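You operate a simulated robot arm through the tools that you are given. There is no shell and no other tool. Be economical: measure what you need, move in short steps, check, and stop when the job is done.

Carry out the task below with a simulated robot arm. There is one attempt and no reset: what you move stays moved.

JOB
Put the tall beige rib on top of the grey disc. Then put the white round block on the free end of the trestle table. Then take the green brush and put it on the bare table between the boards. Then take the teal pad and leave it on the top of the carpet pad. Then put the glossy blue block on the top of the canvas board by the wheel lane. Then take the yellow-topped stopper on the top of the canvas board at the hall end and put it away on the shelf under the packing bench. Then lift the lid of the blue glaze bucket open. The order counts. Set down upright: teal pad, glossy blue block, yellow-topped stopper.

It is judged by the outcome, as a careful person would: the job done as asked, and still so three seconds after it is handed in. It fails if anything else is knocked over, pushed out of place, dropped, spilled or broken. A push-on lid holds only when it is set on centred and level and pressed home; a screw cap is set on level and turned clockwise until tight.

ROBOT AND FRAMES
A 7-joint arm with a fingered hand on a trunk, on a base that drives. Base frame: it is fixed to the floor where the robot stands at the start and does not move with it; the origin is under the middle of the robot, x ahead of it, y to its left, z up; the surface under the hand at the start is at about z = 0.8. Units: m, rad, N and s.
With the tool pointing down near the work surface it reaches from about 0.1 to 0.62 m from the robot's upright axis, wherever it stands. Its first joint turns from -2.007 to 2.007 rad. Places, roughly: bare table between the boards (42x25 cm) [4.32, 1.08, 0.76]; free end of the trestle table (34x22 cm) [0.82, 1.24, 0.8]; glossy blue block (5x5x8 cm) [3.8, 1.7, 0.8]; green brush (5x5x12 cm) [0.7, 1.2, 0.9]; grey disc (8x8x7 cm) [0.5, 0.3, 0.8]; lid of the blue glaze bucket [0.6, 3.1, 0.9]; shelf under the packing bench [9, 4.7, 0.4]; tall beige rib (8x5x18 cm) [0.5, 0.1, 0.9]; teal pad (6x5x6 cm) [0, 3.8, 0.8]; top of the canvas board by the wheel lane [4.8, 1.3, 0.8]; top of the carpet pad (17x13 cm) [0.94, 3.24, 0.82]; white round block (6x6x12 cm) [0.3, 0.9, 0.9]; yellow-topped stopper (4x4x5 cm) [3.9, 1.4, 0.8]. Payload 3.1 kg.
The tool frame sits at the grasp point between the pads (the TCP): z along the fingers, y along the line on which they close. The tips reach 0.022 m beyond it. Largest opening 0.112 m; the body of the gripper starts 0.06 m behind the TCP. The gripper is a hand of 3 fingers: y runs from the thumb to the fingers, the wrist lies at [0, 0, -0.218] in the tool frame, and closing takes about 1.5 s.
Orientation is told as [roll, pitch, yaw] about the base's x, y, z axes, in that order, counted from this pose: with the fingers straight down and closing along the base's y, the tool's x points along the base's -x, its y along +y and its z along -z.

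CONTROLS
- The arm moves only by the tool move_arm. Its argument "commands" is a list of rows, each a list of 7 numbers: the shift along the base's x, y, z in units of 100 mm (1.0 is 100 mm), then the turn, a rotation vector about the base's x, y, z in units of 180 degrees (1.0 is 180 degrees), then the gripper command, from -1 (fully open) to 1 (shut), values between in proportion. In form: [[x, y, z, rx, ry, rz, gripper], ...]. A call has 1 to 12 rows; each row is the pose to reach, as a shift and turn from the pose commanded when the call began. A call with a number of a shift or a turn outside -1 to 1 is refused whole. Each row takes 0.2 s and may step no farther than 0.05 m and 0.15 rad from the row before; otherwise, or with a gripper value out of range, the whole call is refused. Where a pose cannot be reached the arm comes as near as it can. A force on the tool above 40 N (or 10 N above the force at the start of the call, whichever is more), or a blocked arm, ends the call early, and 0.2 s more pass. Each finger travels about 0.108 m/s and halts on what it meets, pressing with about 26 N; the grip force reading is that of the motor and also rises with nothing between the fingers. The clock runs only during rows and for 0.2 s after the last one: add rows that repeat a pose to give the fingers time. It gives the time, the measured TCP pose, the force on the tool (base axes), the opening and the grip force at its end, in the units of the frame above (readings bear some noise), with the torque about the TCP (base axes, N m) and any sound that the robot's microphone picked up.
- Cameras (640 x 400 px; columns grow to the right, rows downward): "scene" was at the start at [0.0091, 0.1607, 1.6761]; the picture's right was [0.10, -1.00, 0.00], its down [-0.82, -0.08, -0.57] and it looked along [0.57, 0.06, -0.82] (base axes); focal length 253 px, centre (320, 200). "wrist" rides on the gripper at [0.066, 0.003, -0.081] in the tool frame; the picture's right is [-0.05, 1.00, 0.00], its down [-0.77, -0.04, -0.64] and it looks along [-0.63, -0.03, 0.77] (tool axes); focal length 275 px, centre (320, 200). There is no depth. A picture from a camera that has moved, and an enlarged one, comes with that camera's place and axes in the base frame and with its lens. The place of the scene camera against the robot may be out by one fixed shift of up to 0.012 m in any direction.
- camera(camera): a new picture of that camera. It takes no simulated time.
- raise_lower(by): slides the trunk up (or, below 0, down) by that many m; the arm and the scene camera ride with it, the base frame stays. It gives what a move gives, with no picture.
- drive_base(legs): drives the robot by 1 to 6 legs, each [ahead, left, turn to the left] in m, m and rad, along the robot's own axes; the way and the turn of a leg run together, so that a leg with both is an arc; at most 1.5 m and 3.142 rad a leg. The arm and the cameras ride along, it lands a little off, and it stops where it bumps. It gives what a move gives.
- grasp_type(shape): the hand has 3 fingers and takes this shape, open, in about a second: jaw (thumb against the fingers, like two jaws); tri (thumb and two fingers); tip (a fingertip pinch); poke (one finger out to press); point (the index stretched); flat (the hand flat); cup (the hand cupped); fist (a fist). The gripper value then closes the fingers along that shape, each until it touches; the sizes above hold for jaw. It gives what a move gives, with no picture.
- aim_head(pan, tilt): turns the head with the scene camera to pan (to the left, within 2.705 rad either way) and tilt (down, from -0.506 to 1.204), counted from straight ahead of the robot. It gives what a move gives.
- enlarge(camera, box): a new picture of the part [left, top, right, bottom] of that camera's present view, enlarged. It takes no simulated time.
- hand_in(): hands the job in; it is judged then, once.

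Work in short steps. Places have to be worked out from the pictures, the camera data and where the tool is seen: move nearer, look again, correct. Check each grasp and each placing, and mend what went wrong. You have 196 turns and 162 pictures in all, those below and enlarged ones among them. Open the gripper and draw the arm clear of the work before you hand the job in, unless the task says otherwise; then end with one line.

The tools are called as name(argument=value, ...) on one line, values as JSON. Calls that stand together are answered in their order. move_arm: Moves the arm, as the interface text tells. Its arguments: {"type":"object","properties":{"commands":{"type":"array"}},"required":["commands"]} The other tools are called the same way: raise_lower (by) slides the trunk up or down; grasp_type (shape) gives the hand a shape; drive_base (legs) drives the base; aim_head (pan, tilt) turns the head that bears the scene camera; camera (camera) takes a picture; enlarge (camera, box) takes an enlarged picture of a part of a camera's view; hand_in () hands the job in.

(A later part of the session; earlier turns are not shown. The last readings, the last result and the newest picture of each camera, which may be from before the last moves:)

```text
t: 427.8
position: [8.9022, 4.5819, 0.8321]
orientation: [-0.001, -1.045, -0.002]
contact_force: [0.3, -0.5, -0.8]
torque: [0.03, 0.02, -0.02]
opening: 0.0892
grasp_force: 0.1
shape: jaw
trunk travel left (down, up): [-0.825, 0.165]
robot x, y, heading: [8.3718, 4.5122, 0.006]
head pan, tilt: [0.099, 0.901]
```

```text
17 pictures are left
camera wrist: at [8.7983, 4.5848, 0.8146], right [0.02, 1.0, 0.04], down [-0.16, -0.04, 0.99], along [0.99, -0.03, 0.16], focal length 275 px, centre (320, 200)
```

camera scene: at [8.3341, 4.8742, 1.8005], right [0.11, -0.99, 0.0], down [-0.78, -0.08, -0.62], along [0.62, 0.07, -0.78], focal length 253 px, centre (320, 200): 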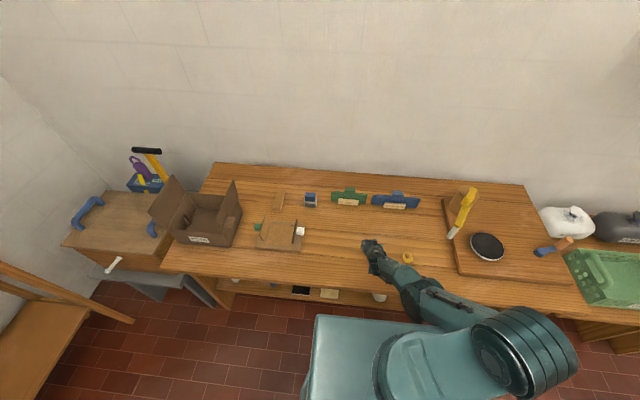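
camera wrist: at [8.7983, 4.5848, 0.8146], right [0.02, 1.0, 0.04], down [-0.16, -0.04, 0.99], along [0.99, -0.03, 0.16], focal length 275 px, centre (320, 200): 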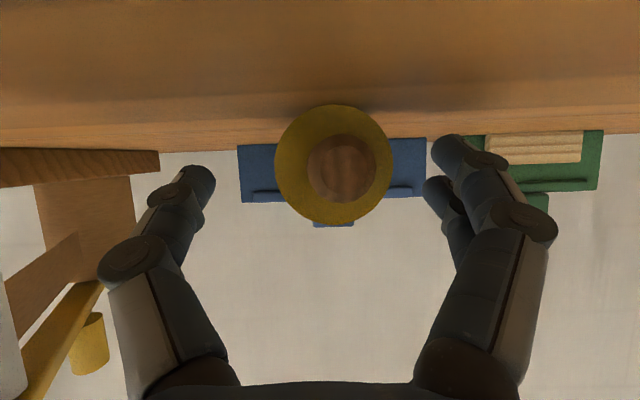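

It lies neatly: cap centre ≈ (8.909, 4.587), cork toward me. I withdraw up-and-back, then rotate the hand to a 25° backward lean while shifting the base slightly for reach.

move_arm(commands=[[-0.3, 0, 0.2, 0, 0, 0, -0.6], [-0.65, 0, 0.4, 0, 0, 0, -0.6], [-0.9, 0, 0.7, 0, 0, 0, -0.6], [-0.9, 0, 1.0, 0, 0, 0, -0.6]])

drive_base(legs=[[0.035, 0.075, 0]])

move_arm(commands=[[0.05, 0, 0.2, 0, 0.047, 0, -0.6], [0.1, 0, 0.4, 0, 0.094, 0, -0.6], [0.15, 0, 0.6, 0, 0.141, 0, -0.6], [0.2, 0, 0.8, 0, 0.188, 0, -0.6], [0.25, 0, 1.0, 0, 0.235, 0, -0.6], [0.3, 0, 1.0, 0, 0.282, 0, -0.6], [0.35, 0, 1.0, 0, 0.329, 0, -0.6], [0.4, 0, 1.0, 0, 0.376, 0, -0.6], [0.45, 0, 1.0, 0, 0.423, 0, -0.6], [0.5, 0, 1.0, 0, 0.47, 0, -0.6], [0.5, 0, 1.0, 0, 0.4722, 0, -0.6]])

```text
t: 428.8
position: [8.8125, 4.5817, 0.9325]
orientation: [0.003, -1.045, -0.005]
contact_force: [0.4, 0.3, 1.3]
torque: [0.02, 0.02, -0.01]
opening: 0.0894
grasp_force: 0.2
shape: jaw
trunk travel left (down, up): [-0.825, 0.165]
robot x, y, heading: [8.3752, 4.5128, 0.009]
head pan, tilt: [0.099, 0.901]
```

```text
t: 429.8
position: [8.8483, 4.6582, 0.9326]
orientation: [-0.002, -1.044, -0.001]
contact_force: [-0.7, 0.2, 0.0]
torque: [0.0, 0.01, 0.0]
opening: 0.0894
grasp_force: 0.1
shape: jaw
trunk travel left (down, up): [-0.825, 0.165]
robot x, y, heading: [8.4093, 4.5826, 0.005]
head pan, tilt: [0.099, 0.901]
```

```text
t: 432.2
position: [8.8963, 4.6588, 1.0329]
orientation: [-0.001, 0.437, -0.001]
contact_force: [-0.2, 0.7, 0.5]
torque: [0.01, 0.03, 0.01]
opening: 0.0897
grasp_force: 0.1
shape: jaw
out of reach, approached as far as the arm can: row 6
trunk travel left (down, up): [-0.825, 0.165]
robot x, y, heading: [8.4091, 4.5857, 0.007]
head pan, tilt: [0.099, 0.901]
```

Lean achieved. Move over the stopper and check.

move_arm(commands=[[0.1, -0.4, 0, 0, 0, 0, -0.5], [0.19, -0.72, -0.2, 0, 0, 0, -0.5], [0.19, -0.72, -0.6, 0, 0, 0, -0.5], [0.19, -0.72, -1.0, 0, 0, 0, -0.5]])

camera(camera="wrist")

```text
t: 433.2
position: [8.9156, 4.5847, 0.9328]
orientation: [0.0, 0.438, 0.0]
contact_force: [1.9, -0.5, -0.6]
torque: [0.0, -0.02, 0.01]
opening: 0.0845
grasp_force: 0.0
shape: jaw
trunk travel left (down, up): [-0.825, 0.165]
robot x, y, heading: [8.4095, 4.5889, 0.002]
head pan, tilt: [0.099, 0.901]
```

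```text
16 pictures are left
camera wrist: at [8.8914, 4.589, 1.0326], right [0.04, 1.0, -0.02], down [0.97, -0.04, 0.25], along [0.25, -0.03, -0.97], focal length 275 px, centre (320, 200)
```

wrist: 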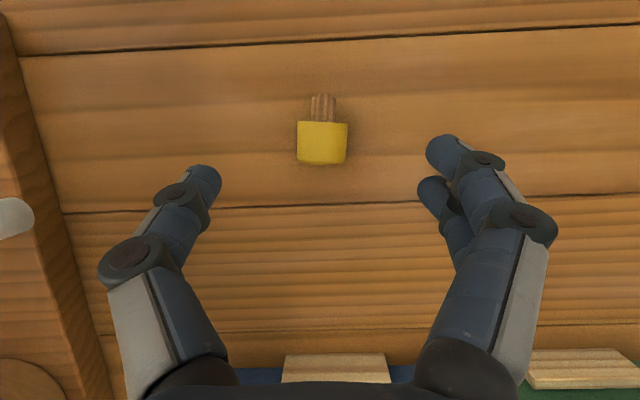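

Aligned like last time with ~0.075 rad yaw to correct. Descend to z≈0.829 with that correction.

move_arm(commands=[[-0.03, 0.02, -0.3, 0, 0, -0.024, -0.5], [-0.06, 0.02, -0.7, 0, 0, -0.024, -0.5], [-0.06, 0.02, -0.95, 0, 0, -0.024, -0.5], [-0.06, 0.02, -1.0, 0, 0, -0.024, -0.5]])

camera(camera="wrist")

```text
t: 434.2
position: [8.9106, 4.5889, 0.8328]
orientation: [0.0, 0.438, -0.075]
contact_force: [-0.8, 0.3, 0.8]
torque: [0.03, -0.02, 0.01]
opening: 0.0841
grasp_force: 0.0
shape: jaw
trunk travel left (down, up): [-0.825, 0.165]
robot x, y, heading: [8.4045, 4.5851, 0.009]
head pan, tilt: [0.099, 0.901]
```

```text
15 pictures are left
camera wrist: at [8.8852, 4.5944, 0.9333], right [0.12, 0.99, -0.02], down [0.96, -0.11, 0.25], along [0.25, -0.05, -0.97], focal length 275 px, centre (320, 200)
```

wrist: 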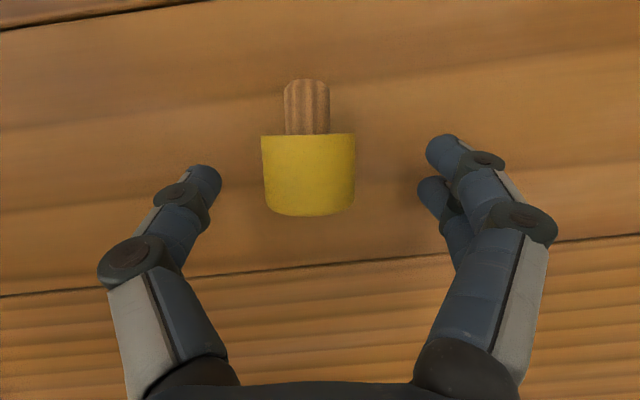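

Very close: shift 7 mm in −y, a touch of yaw back, lower 4 mm, and close.

move_arm(commands=[[-0.02, -0.065, 0, 0, 0, 0.006, -0.5], [-0.02, -0.065, -0.03, 0, 0, 0.006, -0.5], [-0.02, -0.065, -0.04, 0, 0, 0.006, -0.2], [-0.02, -0.065, -0.04, 0, 0, 0.006, 0.1], [-0.02, -0.065, -0.04, 0, 0, 0.006, 0.3], [-0.02, -0.065, -0.04, 0, 0, 0.006, 0.5], [-0.02, -0.065, -0.04, 0, 0, 0.006, 0.8], [-0.02, -0.065, -0.04, 0, 0, 0.006, 1], [-0.02, -0.065, -0.04, 0, 0, 0.006, 1], [-0.02, -0.065, -0.04, 0, 0, 0.006, 1]])

move_arm(commands=[[0, 0, 0.1, 0, 0, 0, 1], [0, 0, 0.3, 0, 0, 0, 1], [0, 0, 0.6, 0, 0, 0, 1], [0, 0, 1.0, 0, 0, 0, 1]])

camera(camera="wrist")

```text
t: 436.4
position: [8.9085, 4.5825, 0.8283]
orientation: [0.0, 0.436, -0.058]
contact_force: [0.0, -0.1, -0.1]
torque: [0.0, 0.0, -0.02]
opening: 0.0301
grasp_force: 25.6
shape: jaw
trunk travel left (down, up): [-0.825, 0.165]
robot x, y, heading: [8.4052, 4.5885, 0.002]
head pan, tilt: [0.099, 0.901]
```

```text
t: 437.4
position: [8.9063, 4.5826, 0.9285]
orientation: [0.0, 0.437, -0.057]
contact_force: [-0.7, -0.4, -0.4]
torque: [0.0, -0.02, -0.01]
opening: 0.03
grasp_force: 25.6
shape: jaw
trunk travel left (down, up): [-0.825, 0.165]
robot x, y, heading: [8.4054, 4.5872, 0.008]
head pan, tilt: [0.099, 0.901]
```

```text
14 pictures are left
camera wrist: at [8.8816, 4.5872, 1.029], right [0.1, 0.99, -0.02], down [0.96, -0.09, 0.25], along [0.25, -0.04, -0.97], focal length 275 px, centre (320, 200)
```

wrist: 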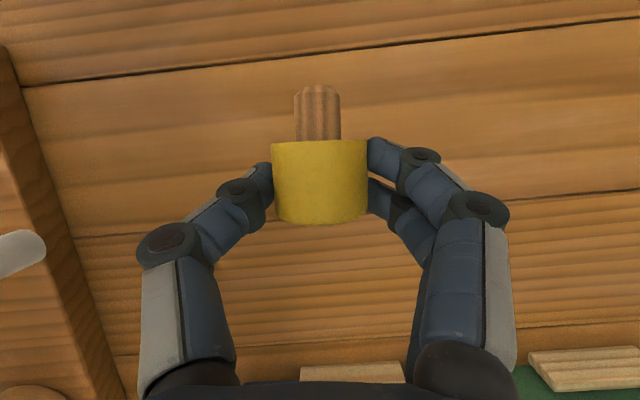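

Identical secure grip as the first time. I back out 0.35 m and shift left so the hand lines up with the shelf gap, then rotate the stopper upright.

drive_base(legs=[[-0.35, 0, 0], [0, 0.155, 0]])

move_arm(commands=[[0, 0, 0, 0, 0, 0.018, 1], [0, 0, 0.1, 0, 0, 0.018, 1]])

move_arm(commands=[[0, 0, 0, 0, -0.046, 0, 1], [0, 0, 0, 0, -0.092, 0, 1], [0, 0, 0, 0, -0.138, 0, 1], [0, 0, 0, 0, -0.184, 0, 1], [0.1, 0, 0, 0, -0.23, 0, 1], [0.2, 0, 0, 0, -0.276, 0, 1], [0.3, 0, 0, 0, -0.322, 0, 1], [0.4, 0, 0, 0, -0.368, 0, 1], [0.5, 0, 0, 0, -0.414, 0, 1], [0.5, 0, 0, 0, -0.46, 0, 1], [0.5, 0, 0, 0, -0.5, 0, 1]])

```text
t: 440.7
position: [8.5572, 4.7367, 0.928]
orientation: [-0.003, 0.44, -0.055]
contact_force: [-0.5, -0.6, -0.6]
torque: [-0.01, 0.01, -0.02]
opening: 0.0301
grasp_force: 26.0
shape: jaw
trunk travel left (down, up): [-0.825, 0.165]
robot x, y, heading: [8.0565, 4.7397, 0.007]
head pan, tilt: [0.099, 0.901]
```

```text
t: 441.3
position: [8.556, 4.7369, 0.9382]
orientation: [-0.002, 0.437, 0.001]
contact_force: [-0.2, -0.6, -0.7]
torque: [0.04, 0.01, -0.01]
opening: 0.03
grasp_force: 26.5
shape: jaw
trunk travel left (down, up): [-0.825, 0.165]
robot x, y, heading: [8.052, 4.7413, 0.01]
head pan, tilt: [0.099, 0.901]
```

```text
t: 443.7
position: [8.6062, 4.737, 0.937]
orientation: [-0.001, -1.135, -0.001]
contact_force: [0.8, -0.6, 0.0]
torque: [0.01, 0.01, 0.03]
opening: 0.0295
grasp_force: 26.1
shape: jaw
trunk travel left (down, up): [-0.825, 0.165]
robot x, y, heading: [8.0577, 4.7359, 0.006]
head pan, tilt: [0.099, 0.901]
```

Stopper upright again. Lower the trunk 0.37 m and bring the hand to z≈0.465 in front of the shelf.

raise_lower(by=-0.37)

move_arm(commands=[[0, 0, -0.4, 0, 0, 0, 1], [0, 0, -0.8, 0, 0, 0, 1], [0, 0, -1.0, 0, 0, 0, 1]])

move_arm(commands=[[0.3, 0, 0, 0, 0, 0, 1], [0.6, 0, 0, 0, 0, 0, 1], [0.9, 0, 0, 0, 0, 0, 1]])

camera(camera="wrist")

```text
t: 447.3
position: [8.6072, 4.739, 0.5683]
orientation: [-0.003, -1.131, 0.0]
contact_force: [0.0, -0.3, -0.9]
torque: [0.0, -0.01, -0.03]
opening: 0.0297
grasp_force: 25.9
shape: jaw
trunk travel left (down, up): [-0.455, 0.535]
robot x, y, heading: [8.0575, 4.7393, 0.007]
head pan, tilt: [0.099, 0.901]
```

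```text
t: 448.1
position: [8.6072, 4.7391, 0.4674]
orientation: [-0.001, -1.133, 0.0]
contact_force: [0.0, 0.9, -0.7]
torque: [0.0, 0.02, -0.01]
opening: 0.0297
grasp_force: 26.5
shape: jaw
trunk travel left (down, up): [-0.455, 0.535]
robot x, y, heading: [8.054, 4.7423, 0.009]
head pan, tilt: [0.099, 0.901]
```

```text
t: 448.9
position: [8.697, 4.7362, 0.4661]
orientation: [0.001, -1.132, 0.001]
contact_force: [0.3, -0.2, -0.6]
torque: [0.0, -0.01, 0.0]
opening: 0.0295
grasp_force: 26.2
shape: jaw
trunk travel left (down, up): [-0.455, 0.535]
robot x, y, heading: [8.0597, 4.7383, 0.012]
head pan, tilt: [0.099, 0.901]
```

```text
13 pictures are left
camera wrist: at [8.5957, 4.7397, 0.4398], right [0.02, 1.0, 0.04], down [-0.25, -0.04, 0.97], along [0.97, -0.03, 0.25], focal length 275 px, centre (320, 200)
```

wrist: 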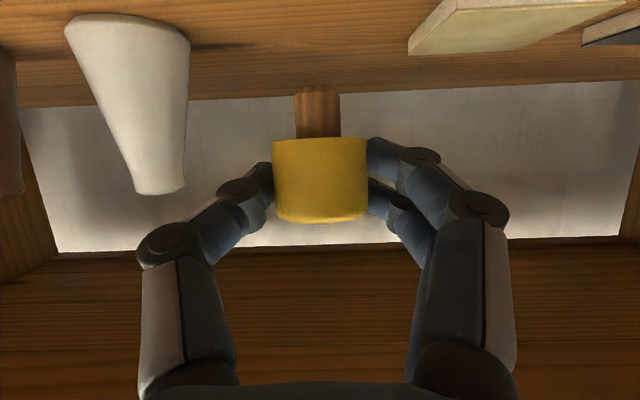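

Aligned with the gap. Drive in 0.085 m and lower to just above the shelf (contact expected at TCP ≈0.404).

drive_base(legs=[[0.085, 0, 0]])

move_arm(commands=[[0, 0, -0.25, 0, 0, 0, 1], [0, 0, -0.45, 0, 0, 0, 1], [0, 0, -0.54, 0, 0, 0, 1], [0, 0, -0.57, 0, 0, 0, 1], [0, 0, -0.59, 0, 0, 0, 1]])

```text
t: 450.0
position: [8.7815, 4.7367, 0.4639]
orientation: [-0.002, -1.133, 0.0]
contact_force: [0.0, -0.5, 0.2]
torque: [0.01, 0.0, 0.01]
opening: 0.0298
grasp_force: 26.3
shape: jaw
trunk travel left (down, up): [-0.455, 0.535]
robot x, y, heading: [8.1416, 4.7408, 0.012]
head pan, tilt: [0.099, 0.901]
```

```text
t: 451.2
position: [8.7813, 4.7366, 0.4072]
orientation: [-0.002, -1.132, -0.002]
contact_force: [0.9, -0.1, -0.4]
torque: [0.0, -0.02, -0.01]
opening: 0.0296
grasp_force: 26.1
shape: jaw
trunk travel left (down, up): [-0.455, 0.535]
robot x, y, heading: [8.1417, 4.7392, 0.011]
head pan, tilt: [0.099, 0.901]
```

move_arm(commands=[[0, 0, -0.01, 0, 0, 0, 1], [0, 0, -0.02, 0, 0, 0, 1], [0, 0, -0.03, 0, 0, 0, 1], [0, 0, -0.03, 0, 0, 0, 1]])

```text
t: 452.2
position: [8.7807, 4.7371, 0.4045]
orientation: [-0.002, -1.131, 0.0]
contact_force: [-0.2, 1.4, 0.5]
torque: [0.0, 0.0, 0.0]
opening: 0.0295
grasp_force: 26.1
shape: jaw
trunk travel left (down, up): [-0.455, 0.535]
robot x, y, heading: [8.1389, 4.7424, 0.007]
head pan, tilt: [0.099, 0.901]
```

Almost touching. One more millimetre or two.

move_arm(commands=[[0, 0, -0.01, 0, 0, 0, 1], [0, 0, -0.02, 0, 0, 0, 1], [0, 0, -0.02, 0, 0, 0, 1]])

enlarge(camera="wrist", box=[240, 50, 400, 150])

```text
t: 453.0
position: [8.7809, 4.7357, 0.4031]
orientation: [-0.002, -1.133, 0.0]
contact_force: [0.2, -0.2, -0.1]
torque: [0.02, 0.03, 0.02]
opening: 0.0296
grasp_force: 26.2
shape: jaw
trunk travel left (down, up): [-0.455, 0.535]
robot x, y, heading: [8.1375, 4.7458, 0.008]
head pan, tilt: [0.099, 0.901]
```

```text
4.00 times, centred on (320, 100) of wrist
camera zoom: at [8.6789, 4.74, 0.3758], right [0.02, 1.0, 0.04], down [-0.25, -0.04, 0.97], along [0.97, -0.03, 0.25], focal length 1101 px, centre (320, 600)
```

zoom: 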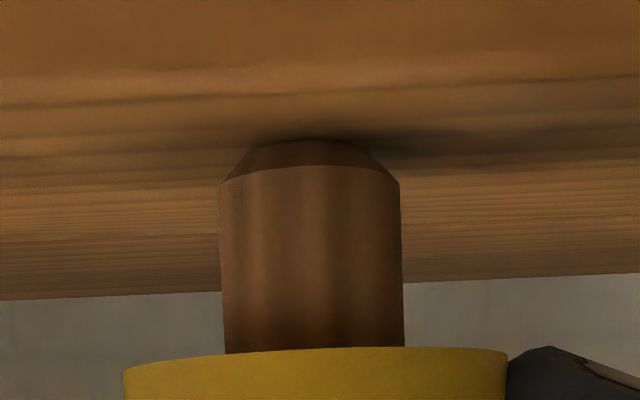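

The contact shadow shows it's within a millimetre or two. Lower in 1 mm steps until a light force registers.

move_arm(commands=[[0, 0, -0.01, 0, 0, 0, 1], [0, 0, -0.015, 0, 0, 0, 1], [0, 0, -0.015, 0, 0, 0, 1]])

```text
t: 453.8
position: [8.7804, 4.735, 0.4012]
orientation: [-0.001, -1.136, 0.0]
contact_force: [0.4, 0.1, 6.0]
torque: [0.03, -0.05, 0.01]
opening: 0.0297
grasp_force: 25.8
shape: jaw
trunk travel left (down, up): [-0.455, 0.535]
robot x, y, heading: [8.1394, 4.7422, 0.008]
head pan, tilt: [0.099, 0.901]
```

Light firm contact. I relieve ~0.7 mm of push and open the fingers quickly and evenly.

move_arm(commands=[[0, 0, 0.007, 0, 0, 0, 1], [0, 0, 0.007, 0, 0, 0, 1], [0, 0, 0.007, 0, 0, 0, -0.3], [0, 0, 0.007, 0, 0, 0, -0.3], [0, 0, 0.007, 0, 0, 0, -0.3]])

camera(camera="wrist")

```text
t: 455.0
position: [8.7799, 4.737, 0.4013]
orientation: [-0.002, -1.133, 0.001]
contact_force: [0.1, -0.5, 1.5]
torque: [-0.02, 0.0, -0.03]
opening: 0.0722
grasp_force: 0.0
shape: jaw
trunk travel left (down, up): [-0.455, 0.535]
robot x, y, heading: [8.1413, 4.7421, 0.008]
head pan, tilt: [0.099, 0.901]
```

```text
11 pictures are left
camera wrist: at [8.6788, 4.7403, 0.3747], right [0.02, 1.0, 0.04], down [-0.25, -0.04, 0.97], along [0.97, -0.03, 0.25], focal length 275 px, centre (320, 200)
```

wrist: 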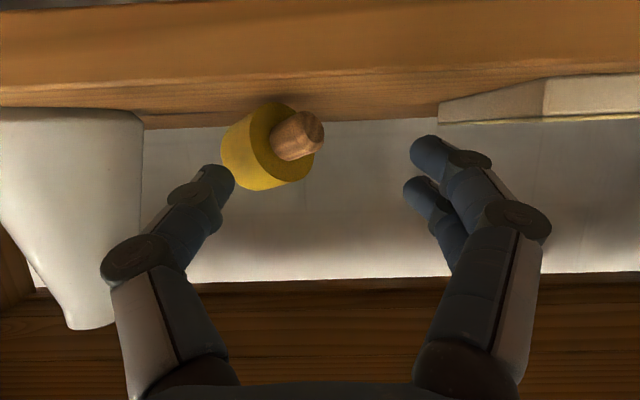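

It toppled again (narrow cork foot, light part). I'll retry with a slow, guarded release. First I back the hand off 8 cm and see how it lies.

move_arm(commands=[[-0.1, 0.03, 0.05, 0, 0, 0, -0.6], [-0.4, 0.03, 0.15, 0, 0, 0, -0.6], [-0.8, 0.03, 0.25, 0, 0, 0, -0.6]])

camera(camera="wrist")

```text
t: 455.8
position: [8.6998, 4.7386, 0.4283]
orientation: [-0.001, -1.132, -0.001]
contact_force: [0.5, 0.5, 0.5]
torque: [0.04, -0.06, 0.05]
opening: 0.0896
grasp_force: 0.2
shape: jaw
trunk travel left (down, up): [-0.455, 0.535]
robot x, y, heading: [8.1398, 4.7412, 0.011]
head pan, tilt: [0.099, 0.901]
```

```text
10 pictures are left
camera wrist: at [8.5995, 4.7425, 0.401], right [0.02, 1.0, 0.04], down [-0.25, -0.04, 0.97], along [0.97, -0.03, 0.25], focal length 275 px, centre (320, 200)
```

wrist: 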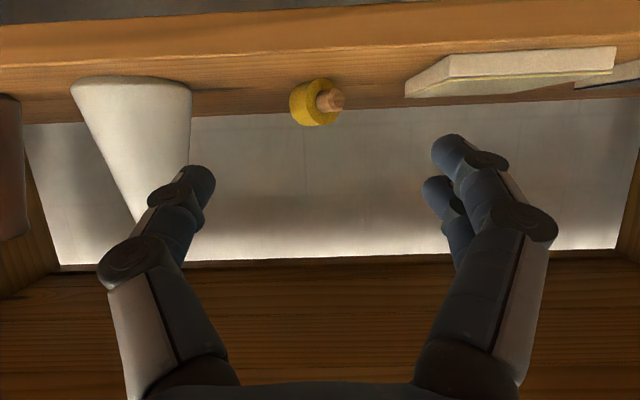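

It rolled to about (8.842, 4.735), cork ~22° off toward +y. I yaw the hand −0.35 rad and ease the tilt to 45° while still in front of the shelf.

move_arm(commands=[[0, 0, 0.05, 0, 0, -0.037, -0.4], [0, 0, 0.05, 0, 0, -0.074, -0.4], [0, 0, 0.05, 0, 0, -0.111, -0.4]])

move_arm(commands=[[0.1, 0, 0, 0.0127, 0.0348, 0, -0.4], [0.3, 0, 0, 0.0254, 0.0696, 0, -0.4], [0.5, 0, 0, 0.0381, 0.1043, 0, -0.4], [0.7, 0, 0, 0.0381, 0.1043, 0, -0.4]])

drive_base(legs=[[0.06, 0, 0]])

camera(camera="wrist")

```text
t: 456.6
position: [8.7007, 4.7388, 0.4323]
orientation: [-0.004, -1.133, -0.35]
contact_force: [1.0, 0.1, 0.6]
torque: [0.01, -0.05, -0.01]
opening: 0.0788
grasp_force: 0.0
shape: jaw
trunk travel left (down, up): [-0.455, 0.535]
robot x, y, heading: [8.1388, 4.7399, 0.008]
head pan, tilt: [0.099, 0.901]
```

```text
t: 457.6
position: [8.7734, 4.7414, 0.4311]
orientation: [0.001, -0.783, -0.349]
contact_force: [0.1, -0.3, 0.8]
torque: [0.01, 0.02, 0.02]
opening: 0.0787
grasp_force: 0.0
shape: jaw
trunk travel left (down, up): [-0.455, 0.535]
robot x, y, heading: [8.1429, 4.7441, 0.016]
head pan, tilt: [0.099, 0.901]
```

```text
t: 458.5
position: [8.8325, 4.7409, 0.4315]
orientation: [0.0, -0.786, -0.349]
contact_force: [0.1, -0.2, 0.7]
torque: [0.0, 0.01, -0.03]
opening: 0.0786
grasp_force: 0.1
shape: jaw
trunk travel left (down, up): [-0.455, 0.535]
robot x, y, heading: [8.2017, 4.7418, 0.005]
head pan, tilt: [0.099, 0.901]
```

```text
9 pictures are left
camera wrist: at [8.7364, 4.7794, 0.4408], right [0.37, 0.93, 0.03], down [0.08, -0.07, 0.99], along [0.92, -0.37, -0.1], focal length 275 px, centre (320, 200)
```

wrist: 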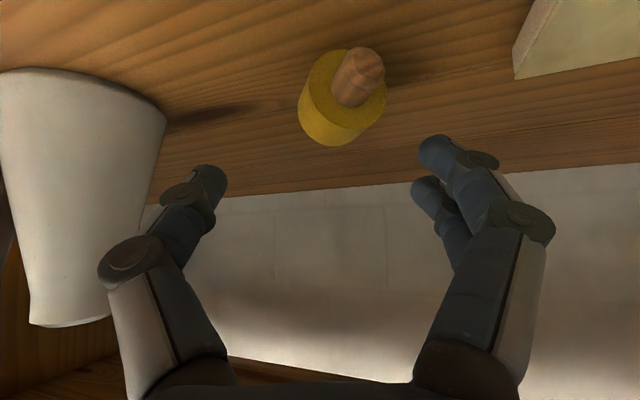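

Close. Shift onto the cap, add a bit more yaw, lower and close.

move_arm(commands=[[0.05, 0.05, -0.1, 0, 0, -0.038, -0.3], [0.1, 0.05, -0.25, 0, 0, -0.06, -0.3], [0.1, 0.05, -0.34, 0, 0, -0.06, -0.3], [0.1, 0.05, -0.34, 0, 0, -0.06, 0], [0.1, 0.05, -0.34, 0, 0, -0.06, 0.2], [0.1, 0.05, -0.34, 0, 0, -0.06, 0.4], [0.1, 0.05, -0.34, 0, 0, -0.06, 0.7], [0.1, 0.05, -0.34, 0, 0, -0.06, 1], [0.1, 0.05, -0.34, 0, 0, -0.06, 1], [0.1, 0.05, -0.34, 0, 0, -0.06, 1]])

move_arm(commands=[[0, 0, 0.05, 0, 0, 0, 1], [0, 0, 0.15, 0, 0, 0, 1], [0, 0, 0.3, 0, 0, 0, 1]])

```text
t: 460.7
position: [8.8414, 4.7456, 0.3993]
orientation: [-0.002, -0.785, -0.538]
contact_force: [-0.5, -0.8, 2.4]
torque: [0.0, 0.0, -0.04]
opening: 0.0249
grasp_force: 25.9
shape: jaw
trunk travel left (down, up): [-0.455, 0.535]
robot x, y, heading: [8.1986, 4.742, -0.001]
head pan, tilt: [0.099, 0.901]
```

```text
t: 461.5
position: [8.8431, 4.7461, 0.4281]
orientation: [0.0, -0.783, -0.539]
contact_force: [-0.3, 0.4, -0.7]
torque: [-0.05, 0.06, 0.0]
opening: 0.0244
grasp_force: 26.3
shape: jaw
trunk travel left (down, up): [-0.455, 0.535]
robot x, y, heading: [8.1965, 4.7469, 0.009]
head pan, tilt: [0.099, 0.901]
```

Holding. It may creep, so I move briskly: back out, raise the trunk, and go over the bench top.

drive_base(legs=[[-0.28, 0, 0]])

raise_lower(by=0.4)

raise_lower(by=0.05)

drive_base(legs=[[0.3, 0, 0]])

```text
t: 463.5
position: [8.5624, 4.7422, 0.4279]
orientation: [0.0, -0.783, -0.539]
contact_force: [1.0, 0.8, -0.5]
torque: [0.04, -0.01, 0.01]
opening: 0.0242
grasp_force: 26.2
shape: jaw
trunk travel left (down, up): [-0.455, 0.535]
robot x, y, heading: [7.9202, 4.7384, 0.009]
head pan, tilt: [0.099, 0.901]
```

```text
t: 467.3
position: [8.5621, 4.7425, 0.8276]
orientation: [0.001, -0.785, -0.54]
contact_force: [-0.4, 0.0, -0.6]
torque: [-0.01, 0.0, -0.01]
opening: 0.0246
grasp_force: 25.7
shape: jaw
trunk travel left (down, up): [-0.855, 0.135]
robot x, y, heading: [7.9206, 4.7395, 0.006]
head pan, tilt: [0.099, 0.901]
```

```text
t: 468.2
position: [8.5632, 4.7437, 0.8779]
orientation: [0.0, -0.783, -0.539]
contact_force: [-0.4, 0.4, -0.1]
torque: [0.03, 0.0, 0.0]
opening: 0.0244
grasp_force: 26.2
shape: jaw
trunk travel left (down, up): [-0.905, 0.085]
robot x, y, heading: [7.9235, 4.7436, 0.009]
head pan, tilt: [0.099, 0.901]
```

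```text
t: 470.3
position: [8.8596, 4.7446, 0.8765]
orientation: [-0.001, -0.783, -0.54]
contact_force: [-0.8, 0.0, -1.4]
torque: [-0.02, 0.01, -0.01]
opening: 0.0244
grasp_force: 26.0
shape: jaw
trunk travel left (down, up): [-0.905, 0.085]
robot x, y, heading: [8.2188, 4.7443, 0.006]
head pan, tilt: [0.099, 0.901]
```

Still held. Lower the trunk 3.5 cm to touch the cap down on the bench top.

raise_lower(by=-0.033)

move_arm(commands=[[0, 0, -0.02, 0, 0, 0, 1], [0, 0, -0.04, 0, 0, 0, 1], [0, 0, -0.06, 0, 0, 0, 1]])

camera(camera="wrist")

```text
t: 471.1
position: [8.8595, 4.745, 0.8455]
orientation: [-0.001, -0.783, -0.538]
contact_force: [0.1, -0.1, -0.2]
torque: [-0.01, 0.01, 0.01]
opening: 0.0246
grasp_force: 26.2
shape: jaw
trunk travel left (down, up): [-0.872, 0.118]
robot x, y, heading: [8.2182, 4.7431, 0.011]
head pan, tilt: [0.099, 0.901]
```

```text
t: 471.9
position: [8.8584, 4.7458, 0.8378]
orientation: [-0.001, -0.784, -0.539]
contact_force: [0.1, -0.1, -0.1]
torque: [-0.01, -0.01, -0.02]
opening: 0.0245
grasp_force: 26.1
shape: jaw
trunk travel left (down, up): [-0.872, 0.118]
robot x, y, heading: [8.2174, 4.7412, 0.004]
head pan, tilt: [0.099, 0.901]
```

```text
8 pictures are left
camera wrist: at [8.7721, 4.8015, 0.8481], right [0.54, 0.84, 0.03], down [0.06, -0.08, 0.99], along [0.84, -0.54, -0.1], focal length 275 px, centre (320, 200)
```

wrist: 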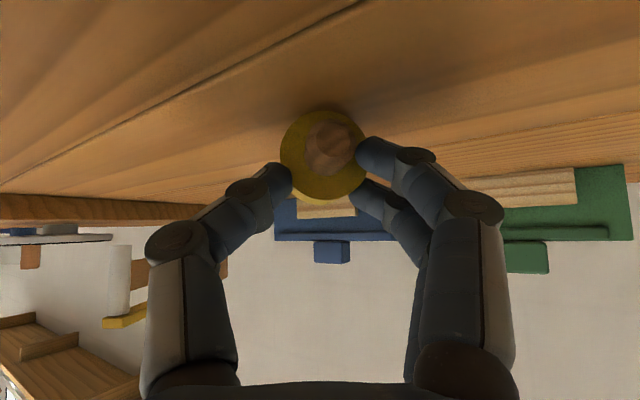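

The cap rests at bench height. Release, withdraw up and back.

move_arm(commands=[[0, 0, 0, 0, 0, 0, 0.4], [0, 0, 0, 0, 0, 0, 0.2], [0, 0, 0, 0, 0, 0, 0], [0, 0, 0, 0, 0, 0, -0.4], [0, 0, 0, 0, 0, 0, -0.4], [-0.2, 0.12, 0.25, 0, 0, 0, -0.4], [-0.45, 0.27, 0.5, 0, 0, 0, -0.4], [-0.6, 0.36, 0.8, 0, 0, 0, -0.4], [-0.6, 0.36, 1.0, 0, 0, 0, -0.4]])

drive_base(legs=[[0.15, 0, 0]])

move_arm(commands=[[-0.05, 0, 0.1, 0.0222, 0.037, 0, -0.4], [-0.1, 0, 0.2, 0.0444, 0.074, 0, -0.4], [-0.1, 0, 0.3, 0.0666, 0.111, 0, -0.4], [-0.1, 0, 0.4, 0.0888, 0.148, 0, -0.4], [-0.1, 0, 0.4, 0.111, 0.185, 0, -0.4], [-0.1, 0, 0.4, 0.1332, 0.222, 0, -0.4], [-0.1, 0, 0.4, 0.1554, 0.259, 0, -0.4], [-0.1, 0, 0.4, 0.1776, 0.296, 0, -0.4], [-0.1, 0, 0.4, 0.2, 0.3336, 0, -0.4], [-0.1, 0, 0.4, 0.2, 0.3336, 0, -0.4]])

```text
t: 473.9
position: [8.8001, 4.7797, 0.9401]
orientation: [-0.001, -0.784, -0.54]
contact_force: [0.5, 0.4, -0.1]
torque: [0.0, 0.0, -0.03]
opening: 0.0781
grasp_force: 0.0
shape: jaw
trunk travel left (down, up): [-0.872, 0.118]
robot x, y, heading: [8.2163, 4.7453, 0.008]
head pan, tilt: [0.099, 0.901]
```

```text
t: 475.2
position: [8.947, 4.7788, 0.9391]
orientation: [0.001, -0.784, -0.541]
contact_force: [0.6, 0.0, -0.3]
torque: [0.0, 0.05, 0.01]
opening: 0.0778
grasp_force: 0.1
shape: jaw
trunk travel left (down, up): [-0.872, 0.118]
robot x, y, heading: [8.3649, 4.7408, 0.008]
head pan, tilt: [0.099, 0.901]
```

```text
t: 477.4
position: [8.9345, 4.8522, 0.9704]
orientation: [0.368, 0.264, -0.43]
contact_force: [6.3, -1.0, 2.9]
torque: [-0.07, 0.49, 0.26]
opening: 0.0784
grasp_force: 0.1
shape: jaw
out of reach, approached as far as the arm can: row 4, 5, 6, 7, 8, 9, 10
trunk travel left (down, up): [-0.872, 0.118]
robot x, y, heading: [8.3627, 4.7453, 0.001]
head pan, tilt: [0.099, 0.901]
```

Out of reach with a slight contact. I raise and pull back, then correct the orientation.

move_arm(commands=[[-0.2, -0.1, 0.3, 0, 0, 0, -0.4], [-0.4, -0.3, 0.6, 0, 0, 0, -0.4], [-0.6, -0.5, 0.8, 0, 0, 0, -0.4], [-0.8, -0.7, 0.8, 0, 0, 0, -0.4]])

camera(camera="scene")

```text
t: 478.4
position: [8.8634, 4.7807, 1.0591]
orientation: [0.383, 0.238, -0.419]
contact_force: [0.0, 0.1, -0.9]
torque: [0.03, -0.03, 0.0]
opening: 0.0785
grasp_force: 0.0
shape: jaw
trunk travel left (down, up): [-0.872, 0.118]
robot x, y, heading: [8.3611, 4.742, 0.006]
head pan, tilt: [0.099, 0.901]
```

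```text
7 pictures are left
camera scene: at [8.3758, 4.9032, 1.7277], right [0.1, -0.99, 0.0], down [-0.78, -0.08, -0.62], along [0.62, 0.07, -0.78], focal length 253 px, centre (320, 200)
```

scene: 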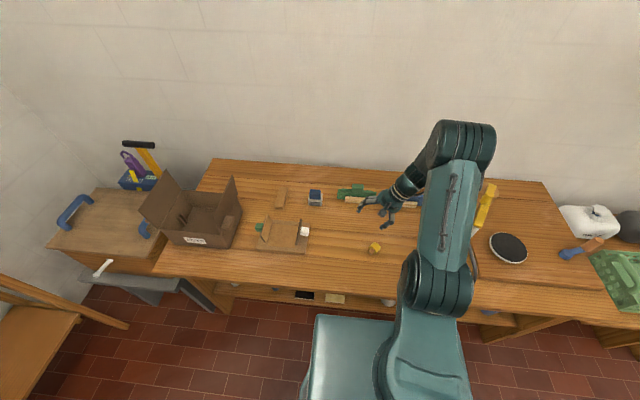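

The stopper is lying at about (8.885, 4.739). I set the trunk back to nominal, move the base 3 cm closer, and turn the hand to the 25° back-lean aligned with the stopper.

raise_lower(by=-0.047)

drive_base(legs=[[0.035, 0, 0]])

move_arm(commands=[[0, -0.1, 0, -0.0245, 0.0361, 0.0008, -0.5], [-0.05, -0.3, 0, -0.049, 0.0722, 0.0016, -0.5], [-0.08, -0.45, 0, -0.0735, 0.1083, 0.0024, -0.5], [-0.08, -0.45, -0.3, -0.0735, 0.1083, 0.0024, -0.5], [-0.08, -0.45, -0.6, -0.0735, 0.1083, 0.0024, -0.5], [-0.08, -0.45, -0.8, -0.0735, 0.1083, 0.0024, -0.5]])

camera(camera="wrist")

```text
t: 479.3
position: [8.8632, 4.7822, 1.0116]
orientation: [0.38, 0.236, -0.421]
contact_force: [0.1, 0.3, -0.2]
torque: [0.04, 0.02, 0.01]
opening: 0.0782
grasp_force: 0.1
shape: jaw
trunk travel left (down, up): [-0.825, 0.165]
robot x, y, heading: [8.3658, 4.7451, 0.005]
head pan, tilt: [0.099, 0.901]
```

```text
t: 480.2
position: [8.8967, 4.7829, 1.0127]
orientation: [0.381, 0.235, -0.42]
contact_force: [-0.3, -0.4, 0.0]
torque: [0.0, -0.01, 0.0]
opening: 0.0782
grasp_force: 0.0
shape: jaw
trunk travel left (down, up): [-0.825, 0.165]
robot x, y, heading: [8.3985, 4.7425, 0.005]
head pan, tilt: [0.099, 0.901]
```

```text
t: 481.6
position: [8.8898, 4.7371, 0.931]
orientation: [-0.002, 0.434, -0.539]
contact_force: [0.7, 0.8, -0.4]
torque: [-0.01, -0.02, -0.01]
opening: 0.0837
grasp_force: 0.1
shape: jaw
trunk travel left (down, up): [-0.825, 0.165]
robot x, y, heading: [8.3969, 4.7452, 0.003]
head pan, tilt: [0.099, 0.901]
```

```text
6 pictures are left
camera wrist: at [8.8694, 4.7548, 1.0316], right [0.55, 0.84, -0.02], down [0.81, -0.53, 0.25], along [0.2, -0.16, -0.97], focal length 275 px, centre (320, 200)
```

wrist: 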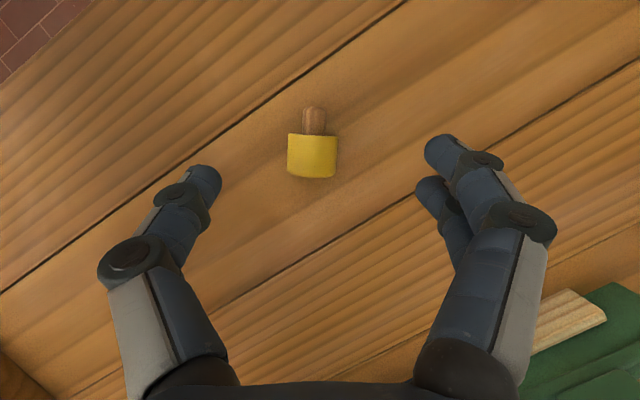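

Aligned well. Apply the small correction (−2, −10 mm, yaw −0.055), descend to 0.8285 and close; the opening reading (~0.030) will confirm the grip.

move_arm(commands=[[-0.022, -0.103, -0.3, 0, 0, -0.0175, -0.5], [-0.022, -0.103, -0.7, 0, 0, -0.0175, -0.5], [-0.022, -0.103, -0.95, 0, 0, -0.0175, -0.5], [-0.022, -0.103, -1.0, 0, 0, -0.0175, -0.5]])

move_arm(commands=[[0, 0, -0.025, 0, 0, 0, -0.5], [0, 0, -0.025, 0, 0, 0, -0.2], [0, 0, -0.025, 0, 0, 0, 0.1], [0, 0, -0.025, 0, 0, 0, 0.3], [0, 0, -0.025, 0, 0, 0, 0.5], [0, 0, -0.025, 0, 0, 0, 0.8], [0, 0, -0.025, 0, 0, 0, 1], [0, 0, -0.025, 0, 0, 0, 1], [0, 0, -0.025, 0, 0, 0, 1]])

move_arm(commands=[[0, 0, 0.1, 0, 0, 0, 1], [0, 0, 0.3, 0, 0, 0, 1], [0, 0, 0.6, 0, 0, 0, 1], [0, 0, 1.0, 0, 0, 0, 1]])

camera(camera="wrist")

```text
t: 482.6
position: [8.8886, 4.7275, 0.8329]
orientation: [-0.001, 0.436, -0.594]
contact_force: [0.0, -0.9, 0.4]
torque: [0.0, 0.0, -0.02]
opening: 0.0839
grasp_force: 0.1
shape: jaw
trunk travel left (down, up): [-0.825, 0.165]
robot x, y, heading: [8.3999, 4.743, 0.009]
head pan, tilt: [0.099, 0.901]
```

```text
t: 484.6
position: [8.888, 4.7283, 0.8293]
orientation: [-0.002, 0.435, -0.596]
contact_force: [0.2, -0.4, -0.1]
torque: [-0.01, -0.02, -0.05]
opening: 0.0299
grasp_force: 26.1
shape: jaw
trunk travel left (down, up): [-0.825, 0.165]
robot x, y, heading: [8.4007, 4.7479, 0.009]
head pan, tilt: [0.099, 0.901]
```

```text
t: 485.6
position: [8.8909, 4.7271, 0.9302]
orientation: [-0.001, 0.434, -0.595]
contact_force: [-0.8, 0.1, 0.3]
torque: [0.0, 0.0, 0.03]
opening: 0.03
grasp_force: 25.9
shape: jaw
trunk travel left (down, up): [-0.825, 0.165]
robot x, y, heading: [8.4012, 4.744, 0.01]
head pan, tilt: [0.099, 0.901]
```

```text
5 pictures are left
camera wrist: at [8.8693, 4.7443, 1.0296], right [0.59, 0.8, -0.02], down [0.78, -0.57, 0.25], along [0.19, -0.17, -0.97], focal length 275 px, centre (320, 200)
```

wrist: 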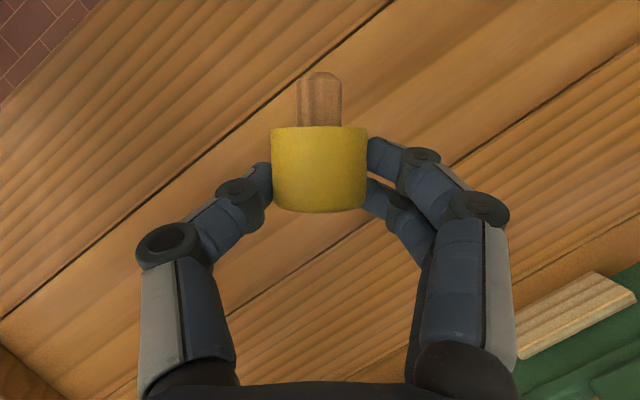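

Secure grip again. Back out, square the yaw, then rotate upright.

drive_base(legs=[[-0.345, 0.012, 0]])

move_arm(commands=[[0, 0, 0, 0, 0, 0.0473, 1], [0, 0, 0.05, 0, 0, 0.0946, 1], [0, 0, 0.1, 0, 0, 0.1419, 1], [0, 0, 0.1, 0, 0, 0.1892, 1]])

move_arm(commands=[[0, 0, 0, 0, -0.046, 0, 1], [0, 0, 0, 0, -0.092, 0, 1], [0, 0, 0, 0, -0.138, 0, 1], [0, 0, 0, 0, -0.184, 0, 1], [0.1, 0, 0, 0, -0.23, 0, 1], [0.2, 0, 0, 0, -0.276, 0, 1], [0.3, 0, 0, 0, -0.322, 0, 1], [0.4, 0, 0, 0, -0.368, 0, 1], [0.5, 0, 0, 0, -0.414, 0, 1], [0.5, 0, 0, 0, -0.46, 0, 1], [0.5, 0, 0, 0, -0.5, 0, 1]])

raise_lower(by=-0.37)

```text
t: 487.8
position: [8.548, 4.7368, 0.9294]
orientation: [-0.001, 0.435, -0.59]
contact_force: [-0.3, -0.1, -0.8]
torque: [0.03, -0.01, -0.01]
opening: 0.0301
grasp_force: 26.3
shape: jaw
trunk travel left (down, up): [-0.825, 0.165]
robot x, y, heading: [8.0587, 4.7578, 0.01]
head pan, tilt: [0.099, 0.901]
```

```text
t: 488.8
position: [8.5485, 4.7373, 0.9393]
orientation: [0.0, 0.436, 0.006]
contact_force: [0.7, 0.3, 0.1]
torque: [-0.01, -0.02, 0.0]
opening: 0.0299
grasp_force: 25.8
shape: jaw
trunk travel left (down, up): [-0.825, 0.165]
robot x, y, heading: [8.061, 4.7556, 0.006]
head pan, tilt: [0.099, 0.901]
```

```text
t: 491.2
position: [8.5972, 4.7379, 0.9389]
orientation: [-0.008, -1.134, 0.006]
contact_force: [0.4, 0.1, -0.3]
torque: [0.03, 0.02, -0.02]
opening: 0.0298
grasp_force: 25.9
shape: jaw
trunk travel left (down, up): [-0.825, 0.165]
robot x, y, heading: [8.0581, 4.7498, 0.007]
head pan, tilt: [0.099, 0.901]
```

```text
t: 494.8
position: [8.5985, 4.7373, 0.5689]
orientation: [-0.01, -1.134, 0.005]
contact_force: [0.3, -0.7, -0.7]
torque: [0.01, 0.0, -0.03]
opening: 0.0298
grasp_force: 25.9
shape: jaw
trunk travel left (down, up): [-0.455, 0.535]
robot x, y, heading: [8.0589, 4.7539, 0.007]
head pan, tilt: [0.099, 0.901]
```

Bring the hand down and forward, then drive in.

move_arm(commands=[[0, 0, -0.4, 0, 0, 0, 1], [0, 0, -0.8, 0, 0, 0, 1], [0, 0, -0.96, 0, 0, 0, 1]])

move_arm(commands=[[0.3, 0, 0, 0, 0, 0, 1], [0.6, 0, 0, 0, 0, 0, 1], [0.95, 0, 0, 0, 0, 0, 1]])

drive_base(legs=[[0.088, 0, 0]])

move_arm(commands=[[0, 0, -0.25, 0, 0, 0, 1], [0, 0, -0.45, 0, 0, 0, 1], [0, 0, -0.53, 0, 0, 0, 1], [0, 0, -0.55, 0, 0, 0, 1]])

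```text
t: 495.6
position: [8.5983, 4.7376, 0.4726]
orientation: [-0.006, -1.136, 0.005]
contact_force: [0.2, 0.4, 0.4]
torque: [-0.02, 0.01, 0.03]
opening: 0.0298
grasp_force: 26.0
shape: jaw
trunk travel left (down, up): [-0.455, 0.535]
robot x, y, heading: [8.0577, 4.7538, 0.007]
head pan, tilt: [0.099, 0.901]
```

```text
t: 496.4
position: [8.6944, 4.7376, 0.472]
orientation: [-0.009, -1.133, 0.004]
contact_force: [-0.8, 0.0, -0.1]
torque: [0.02, -0.02, 0.0]
opening: 0.0297
grasp_force: 25.9
shape: jaw
trunk travel left (down, up): [-0.455, 0.535]
robot x, y, heading: [8.0583, 4.7555, 0.001]
head pan, tilt: [0.099, 0.901]
```

```text
t: 497.5
position: [8.7802, 4.7395, 0.4712]
orientation: [-0.011, -1.134, 0.005]
contact_force: [0.4, 0.1, -0.5]
torque: [-0.01, -0.03, -0.01]
opening: 0.0295
grasp_force: 25.7
shape: jaw
trunk travel left (down, up): [-0.455, 0.535]
robot x, y, heading: [8.147, 4.7546, 0.011]
head pan, tilt: [0.099, 0.901]
```

```text
t: 498.5
position: [8.7816, 4.7399, 0.4184]
orientation: [-0.008, -1.136, 0.006]
contact_force: [-0.4, 0.5, 0.3]
torque: [-0.02, -0.01, 0.02]
opening: 0.0298
grasp_force: 26.2
shape: jaw
trunk travel left (down, up): [-0.455, 0.535]
robot x, y, heading: [8.1435, 4.7543, 0.008]
head pan, tilt: [0.099, 0.901]
```

Lower 7 mm in fine steps and check force.

move_arm(commands=[[0, 0, -0.03, 0, 0, 0, 1], [0, 0, -0.05, 0, 0, 0, 1], [0, 0, -0.07, 0, 0, 0, 1], [0, 0, -0.07, 0, 0, 0, 1]])

move_arm(commands=[[0, 0, -0.015, 0, 0, 0, 1], [0, 0, -0.015, 0, 0, 0, 1]])

```text
t: 499.5
position: [8.7811, 4.7397, 0.4103]
orientation: [-0.011, -1.134, 0.005]
contact_force: [0.2, 0.3, -0.5]
torque: [0.01, 0.0, 0.02]
opening: 0.0295
grasp_force: 26.1
shape: jaw
trunk travel left (down, up): [-0.455, 0.535]
robot x, y, heading: [8.1437, 4.7581, 0.011]
head pan, tilt: [0.099, 0.901]
```

```text
t: 500.1
position: [8.782, 4.7391, 0.4086]
orientation: [-0.009, -1.135, 0.007]
contact_force: [0.6, -0.5, 0.2]
torque: [0.04, -0.05, 0.02]
opening: 0.0295
grasp_force: 26.1
shape: jaw
trunk travel left (down, up): [-0.455, 0.535]
robot x, y, heading: [8.1418, 4.7554, 0.004]
head pan, tilt: [0.099, 0.901]
```

move_arm(commands=[[0, 0, -0.01, 0, 0, 0, 1], [0, 0, -0.01, 0, 0, 0, 1]])

move_arm(commands=[[0, 0, -0.01, 0, 0, 0, 1], [0, 0, -0.01, 0, 0, 0, 1]])

```text
t: 500.7
position: [8.7815, 4.7388, 0.4073]
orientation: [-0.007, -1.134, 0.006]
contact_force: [0.6, 0.1, -0.3]
torque: [-0.05, 0.01, 0.0]
opening: 0.0295
grasp_force: 25.9
shape: jaw
trunk travel left (down, up): [-0.455, 0.535]
robot x, y, heading: [8.144, 4.7509, 0.008]
head pan, tilt: [0.099, 0.901]
```

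```text
t: 501.3
position: [8.7814, 4.7398, 0.4069]
orientation: [-0.009, -1.137, 0.005]
contact_force: [1.0, 0.5, 0.4]
torque: [0.03, -0.02, -0.02]
opening: 0.0294
grasp_force: 25.8
shape: jaw
trunk travel left (down, up): [-0.455, 0.535]
robot x, y, heading: [8.1474, 4.7543, 0.009]
head pan, tilt: [0.099, 0.901]
```

move_arm(commands=[[0, 0, -0.01, 0, 0, 0, 1], [0, 0, -0.01, 0, 0, 0, 1]])

move_arm(commands=[[0, 0, -0.007, 0, 0, 0, 1], [0, 0, -0.007, 0, 0, 0, 1]])

```text
t: 501.9
position: [8.7819, 4.7393, 0.4062]
orientation: [-0.01, -1.136, 0.004]
contact_force: [0.4, -0.4, 6.7]
torque: [-0.01, -0.09, 0.01]
opening: 0.0295
grasp_force: 26.7
shape: jaw
trunk travel left (down, up): [-0.455, 0.535]
robot x, y, heading: [8.1434, 4.7501, 0.004]
head pan, tilt: [0.099, 0.901]
```

```text
t: 502.5
position: [8.7816, 4.7387, 0.406]
orientation: [-0.009, -1.139, 0.005]
contact_force: [0.4, -1.5, 10.4]
torque: [-0.02, -0.14, -0.01]
opening: 0.0296
grasp_force: 25.9
shape: jaw
trunk travel left (down, up): [-0.455, 0.535]
robot x, y, heading: [8.1462, 4.7549, 0.003]
head pan, tilt: [0.099, 0.901]
```

Contact established. Relieve ~1.5 mm of push, then open extremely slowly so the fingers act as a guard.

move_arm(commands=[[0, 0, 0.008, 0, 0, 0, 1], [0, 0, 0.014, 0, 0, 0, 1], [0, 0, 0.014, 0, 0, 0, 0.8], [0, 0, 0.014, 0, 0, 0, 0.6], [0, 0, 0.014, 0, 0, 0, 0.52], [0, 0, 0.014, 0, 0, 0, 0.49], [0, 0, 0.014, 0, 0, 0, 0.475], [0, 0, 0.014, 0, 0, 0, 0.46], [0, 0, 0.014, 0, 0, 0, 0.45], [0, 0, 0.014, 0, 0, 0, 0.44], [0, 0, 0.014, 0, 0, 0, 0.43], [0, 0, 0.014, 0, 0, 0, 0.43]])

camera(camera="wrist")

```text
t: 505.1
position: [8.7807, 4.7397, 0.4048]
orientation: [-0.009, -1.134, 0.006]
contact_force: [-0.1, 0.0, 0.4]
torque: [-0.01, -0.03, -0.01]
opening: 0.0324
grasp_force: 0.2
shape: jaw
trunk travel left (down, up): [-0.455, 0.535]
robot x, y, heading: [8.144, 4.7512, 0.009]
head pan, tilt: [0.099, 0.901]
```

```text
4 pictures are left
camera wrist: at [8.6796, 4.7424, 0.379], right [0.02, 1.0, 0.04], down [-0.25, -0.03, 0.97], along [0.97, -0.03, 0.25], focal length 275 px, centre (320, 200)
```

wrist: 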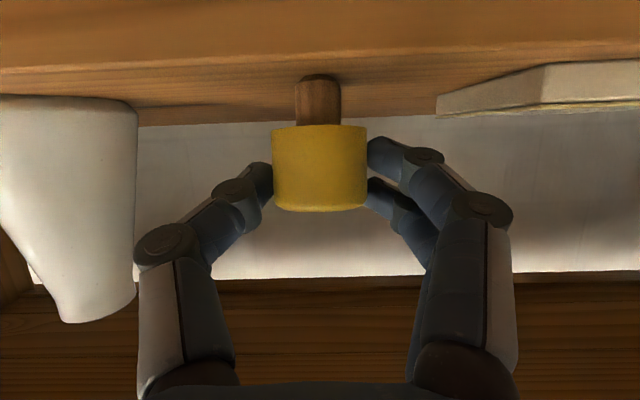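

It stands upright with the fingers just clear. Continue opening slowly.

move_arm(commands=[[0, 0, 0, 0, 0, 0, 0.42], [0, 0, 0, 0, 0, 0, 0.41], [0, 0, 0, 0, 0, 0, 0.4], [0, 0, 0, 0, 0, 0, 0.38], [0, 0, 0, 0, 0, 0, 0.36], [0, 0, 0, 0, 0, 0, 0.33], [0, 0, 0, 0, 0, 0, 0.29], [0, 0, 0, 0, 0, 0, 0.24], [0, 0, 0, 0, 0, 0, 0.17], [0, 0, 0, 0, 0, 0, 0.08], [0, 0, 0, 0, 0, 0, -0.05], [0, 0, 0, 0, 0, 0, -0.2]])

move_arm(commands=[[-0.08, 0, 0.05, 0, 0, 0, -0.3], [-0.2, 0, 0.1, 0, 0, 0, -0.3], [-0.4, 0, 0.2, 0, 0, 0, -0.3], [-0.7, 0, 0.3, 0, 0, 0, -0.3], [-1.0, 0, 0.4, 0, 0, 0, -0.3]])

camera(camera="wrist")

```text
t: 507.7
position: [8.7807, 4.7388, 0.4058]
orientation: [-0.01, -1.133, 0.005]
contact_force: [0.6, 0.2, -0.5]
torque: [0.04, -0.01, 0.03]
opening: 0.0667
grasp_force: 0.0
shape: jaw
trunk travel left (down, up): [-0.455, 0.535]
robot x, y, heading: [8.1455, 4.7551, 0.008]
head pan, tilt: [0.099, 0.901]
```

```text
t: 508.9
position: [8.6825, 4.7373, 0.4476]
orientation: [-0.011, -1.135, 0.007]
contact_force: [-0.5, -1.0, 0.4]
torque: [0.02, 0.01, 0.0]
opening: 0.0725
grasp_force: 0.0
shape: jaw
trunk travel left (down, up): [-0.455, 0.535]
robot x, y, heading: [8.1423, 4.7561, 0.006]
head pan, tilt: [0.099, 0.901]
```

```text
3 pictures are left
camera wrist: at [8.5806, 4.7405, 0.4207], right [0.02, 1.0, 0.04], down [-0.25, -0.03, 0.97], along [0.97, -0.03, 0.25], focal length 275 px, centre (320, 200)
```

wrist: 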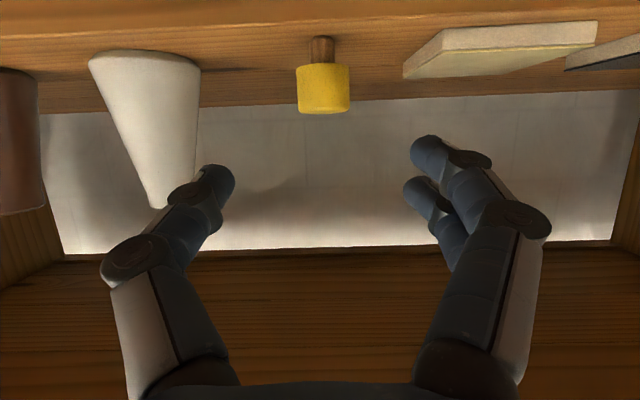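

The stopper now stands upright on the shelf. Next, the bucket lid: I back away, raise the trunk, and retrace the route.

drive_base(legs=[[-0.12, 0, 0], [0, -0.9, 0], [-0.35, -0.28, 0], [-1.45, 0, 0], [-1.5, 0, 0]])

raise_lower(by=0.37)

```text
t: 530.3
position: [5.3309, 3.5464, 0.4465]
orientation: [-0.011, -1.134, -0.009]
contact_force: [-0.4, -0.1, -0.7]
torque: [-0.01, 0.01, -0.02]
opening: 0.0725
grasp_force: 0.0
shape: jaw
trunk travel left (down, up): [-0.455, 0.535]
robot x, y, heading: [4.7933, 3.5705, -0.005]
head pan, tilt: [0.099, 0.901]
```

```text
t: 533.9
position: [5.3328, 3.5463, 0.8163]
orientation: [-0.009, -1.134, -0.01]
contact_force: [0.0, 0.2, -0.9]
torque: [-0.01, 0.01, 0.04]
opening: 0.0723
grasp_force: 0.0
shape: jaw
trunk travel left (down, up): [-0.825, 0.165]
robot x, y, heading: [4.7961, 3.573, -0.005]
head pan, tilt: [0.099, 0.901]
```

Continue the route back to the glaze bench and turn to face it.

drive_base(legs=[[-1.5, 0, 0], [-0.55, 0, 0], [0, -1.5, 0], [-1.5, 0, 0], [-0.64, 0, 0], [0, 0, 1.575]])

```text
t: 565.3
position: [0.5611, 2.6192, 0.8172]
orientation: [-0.009, -1.136, 1.587]
contact_force: [-0.5, -0.5, -0.3]
torque: [-0.01, -0.01, 0.03]
opening: 0.0723
grasp_force: 0.0
shape: jaw
trunk travel left (down, up): [-0.825, 0.165]
robot x, y, heading: [0.5544, 2.0815, 1.588]
head pan, tilt: [0.099, 0.901]
```

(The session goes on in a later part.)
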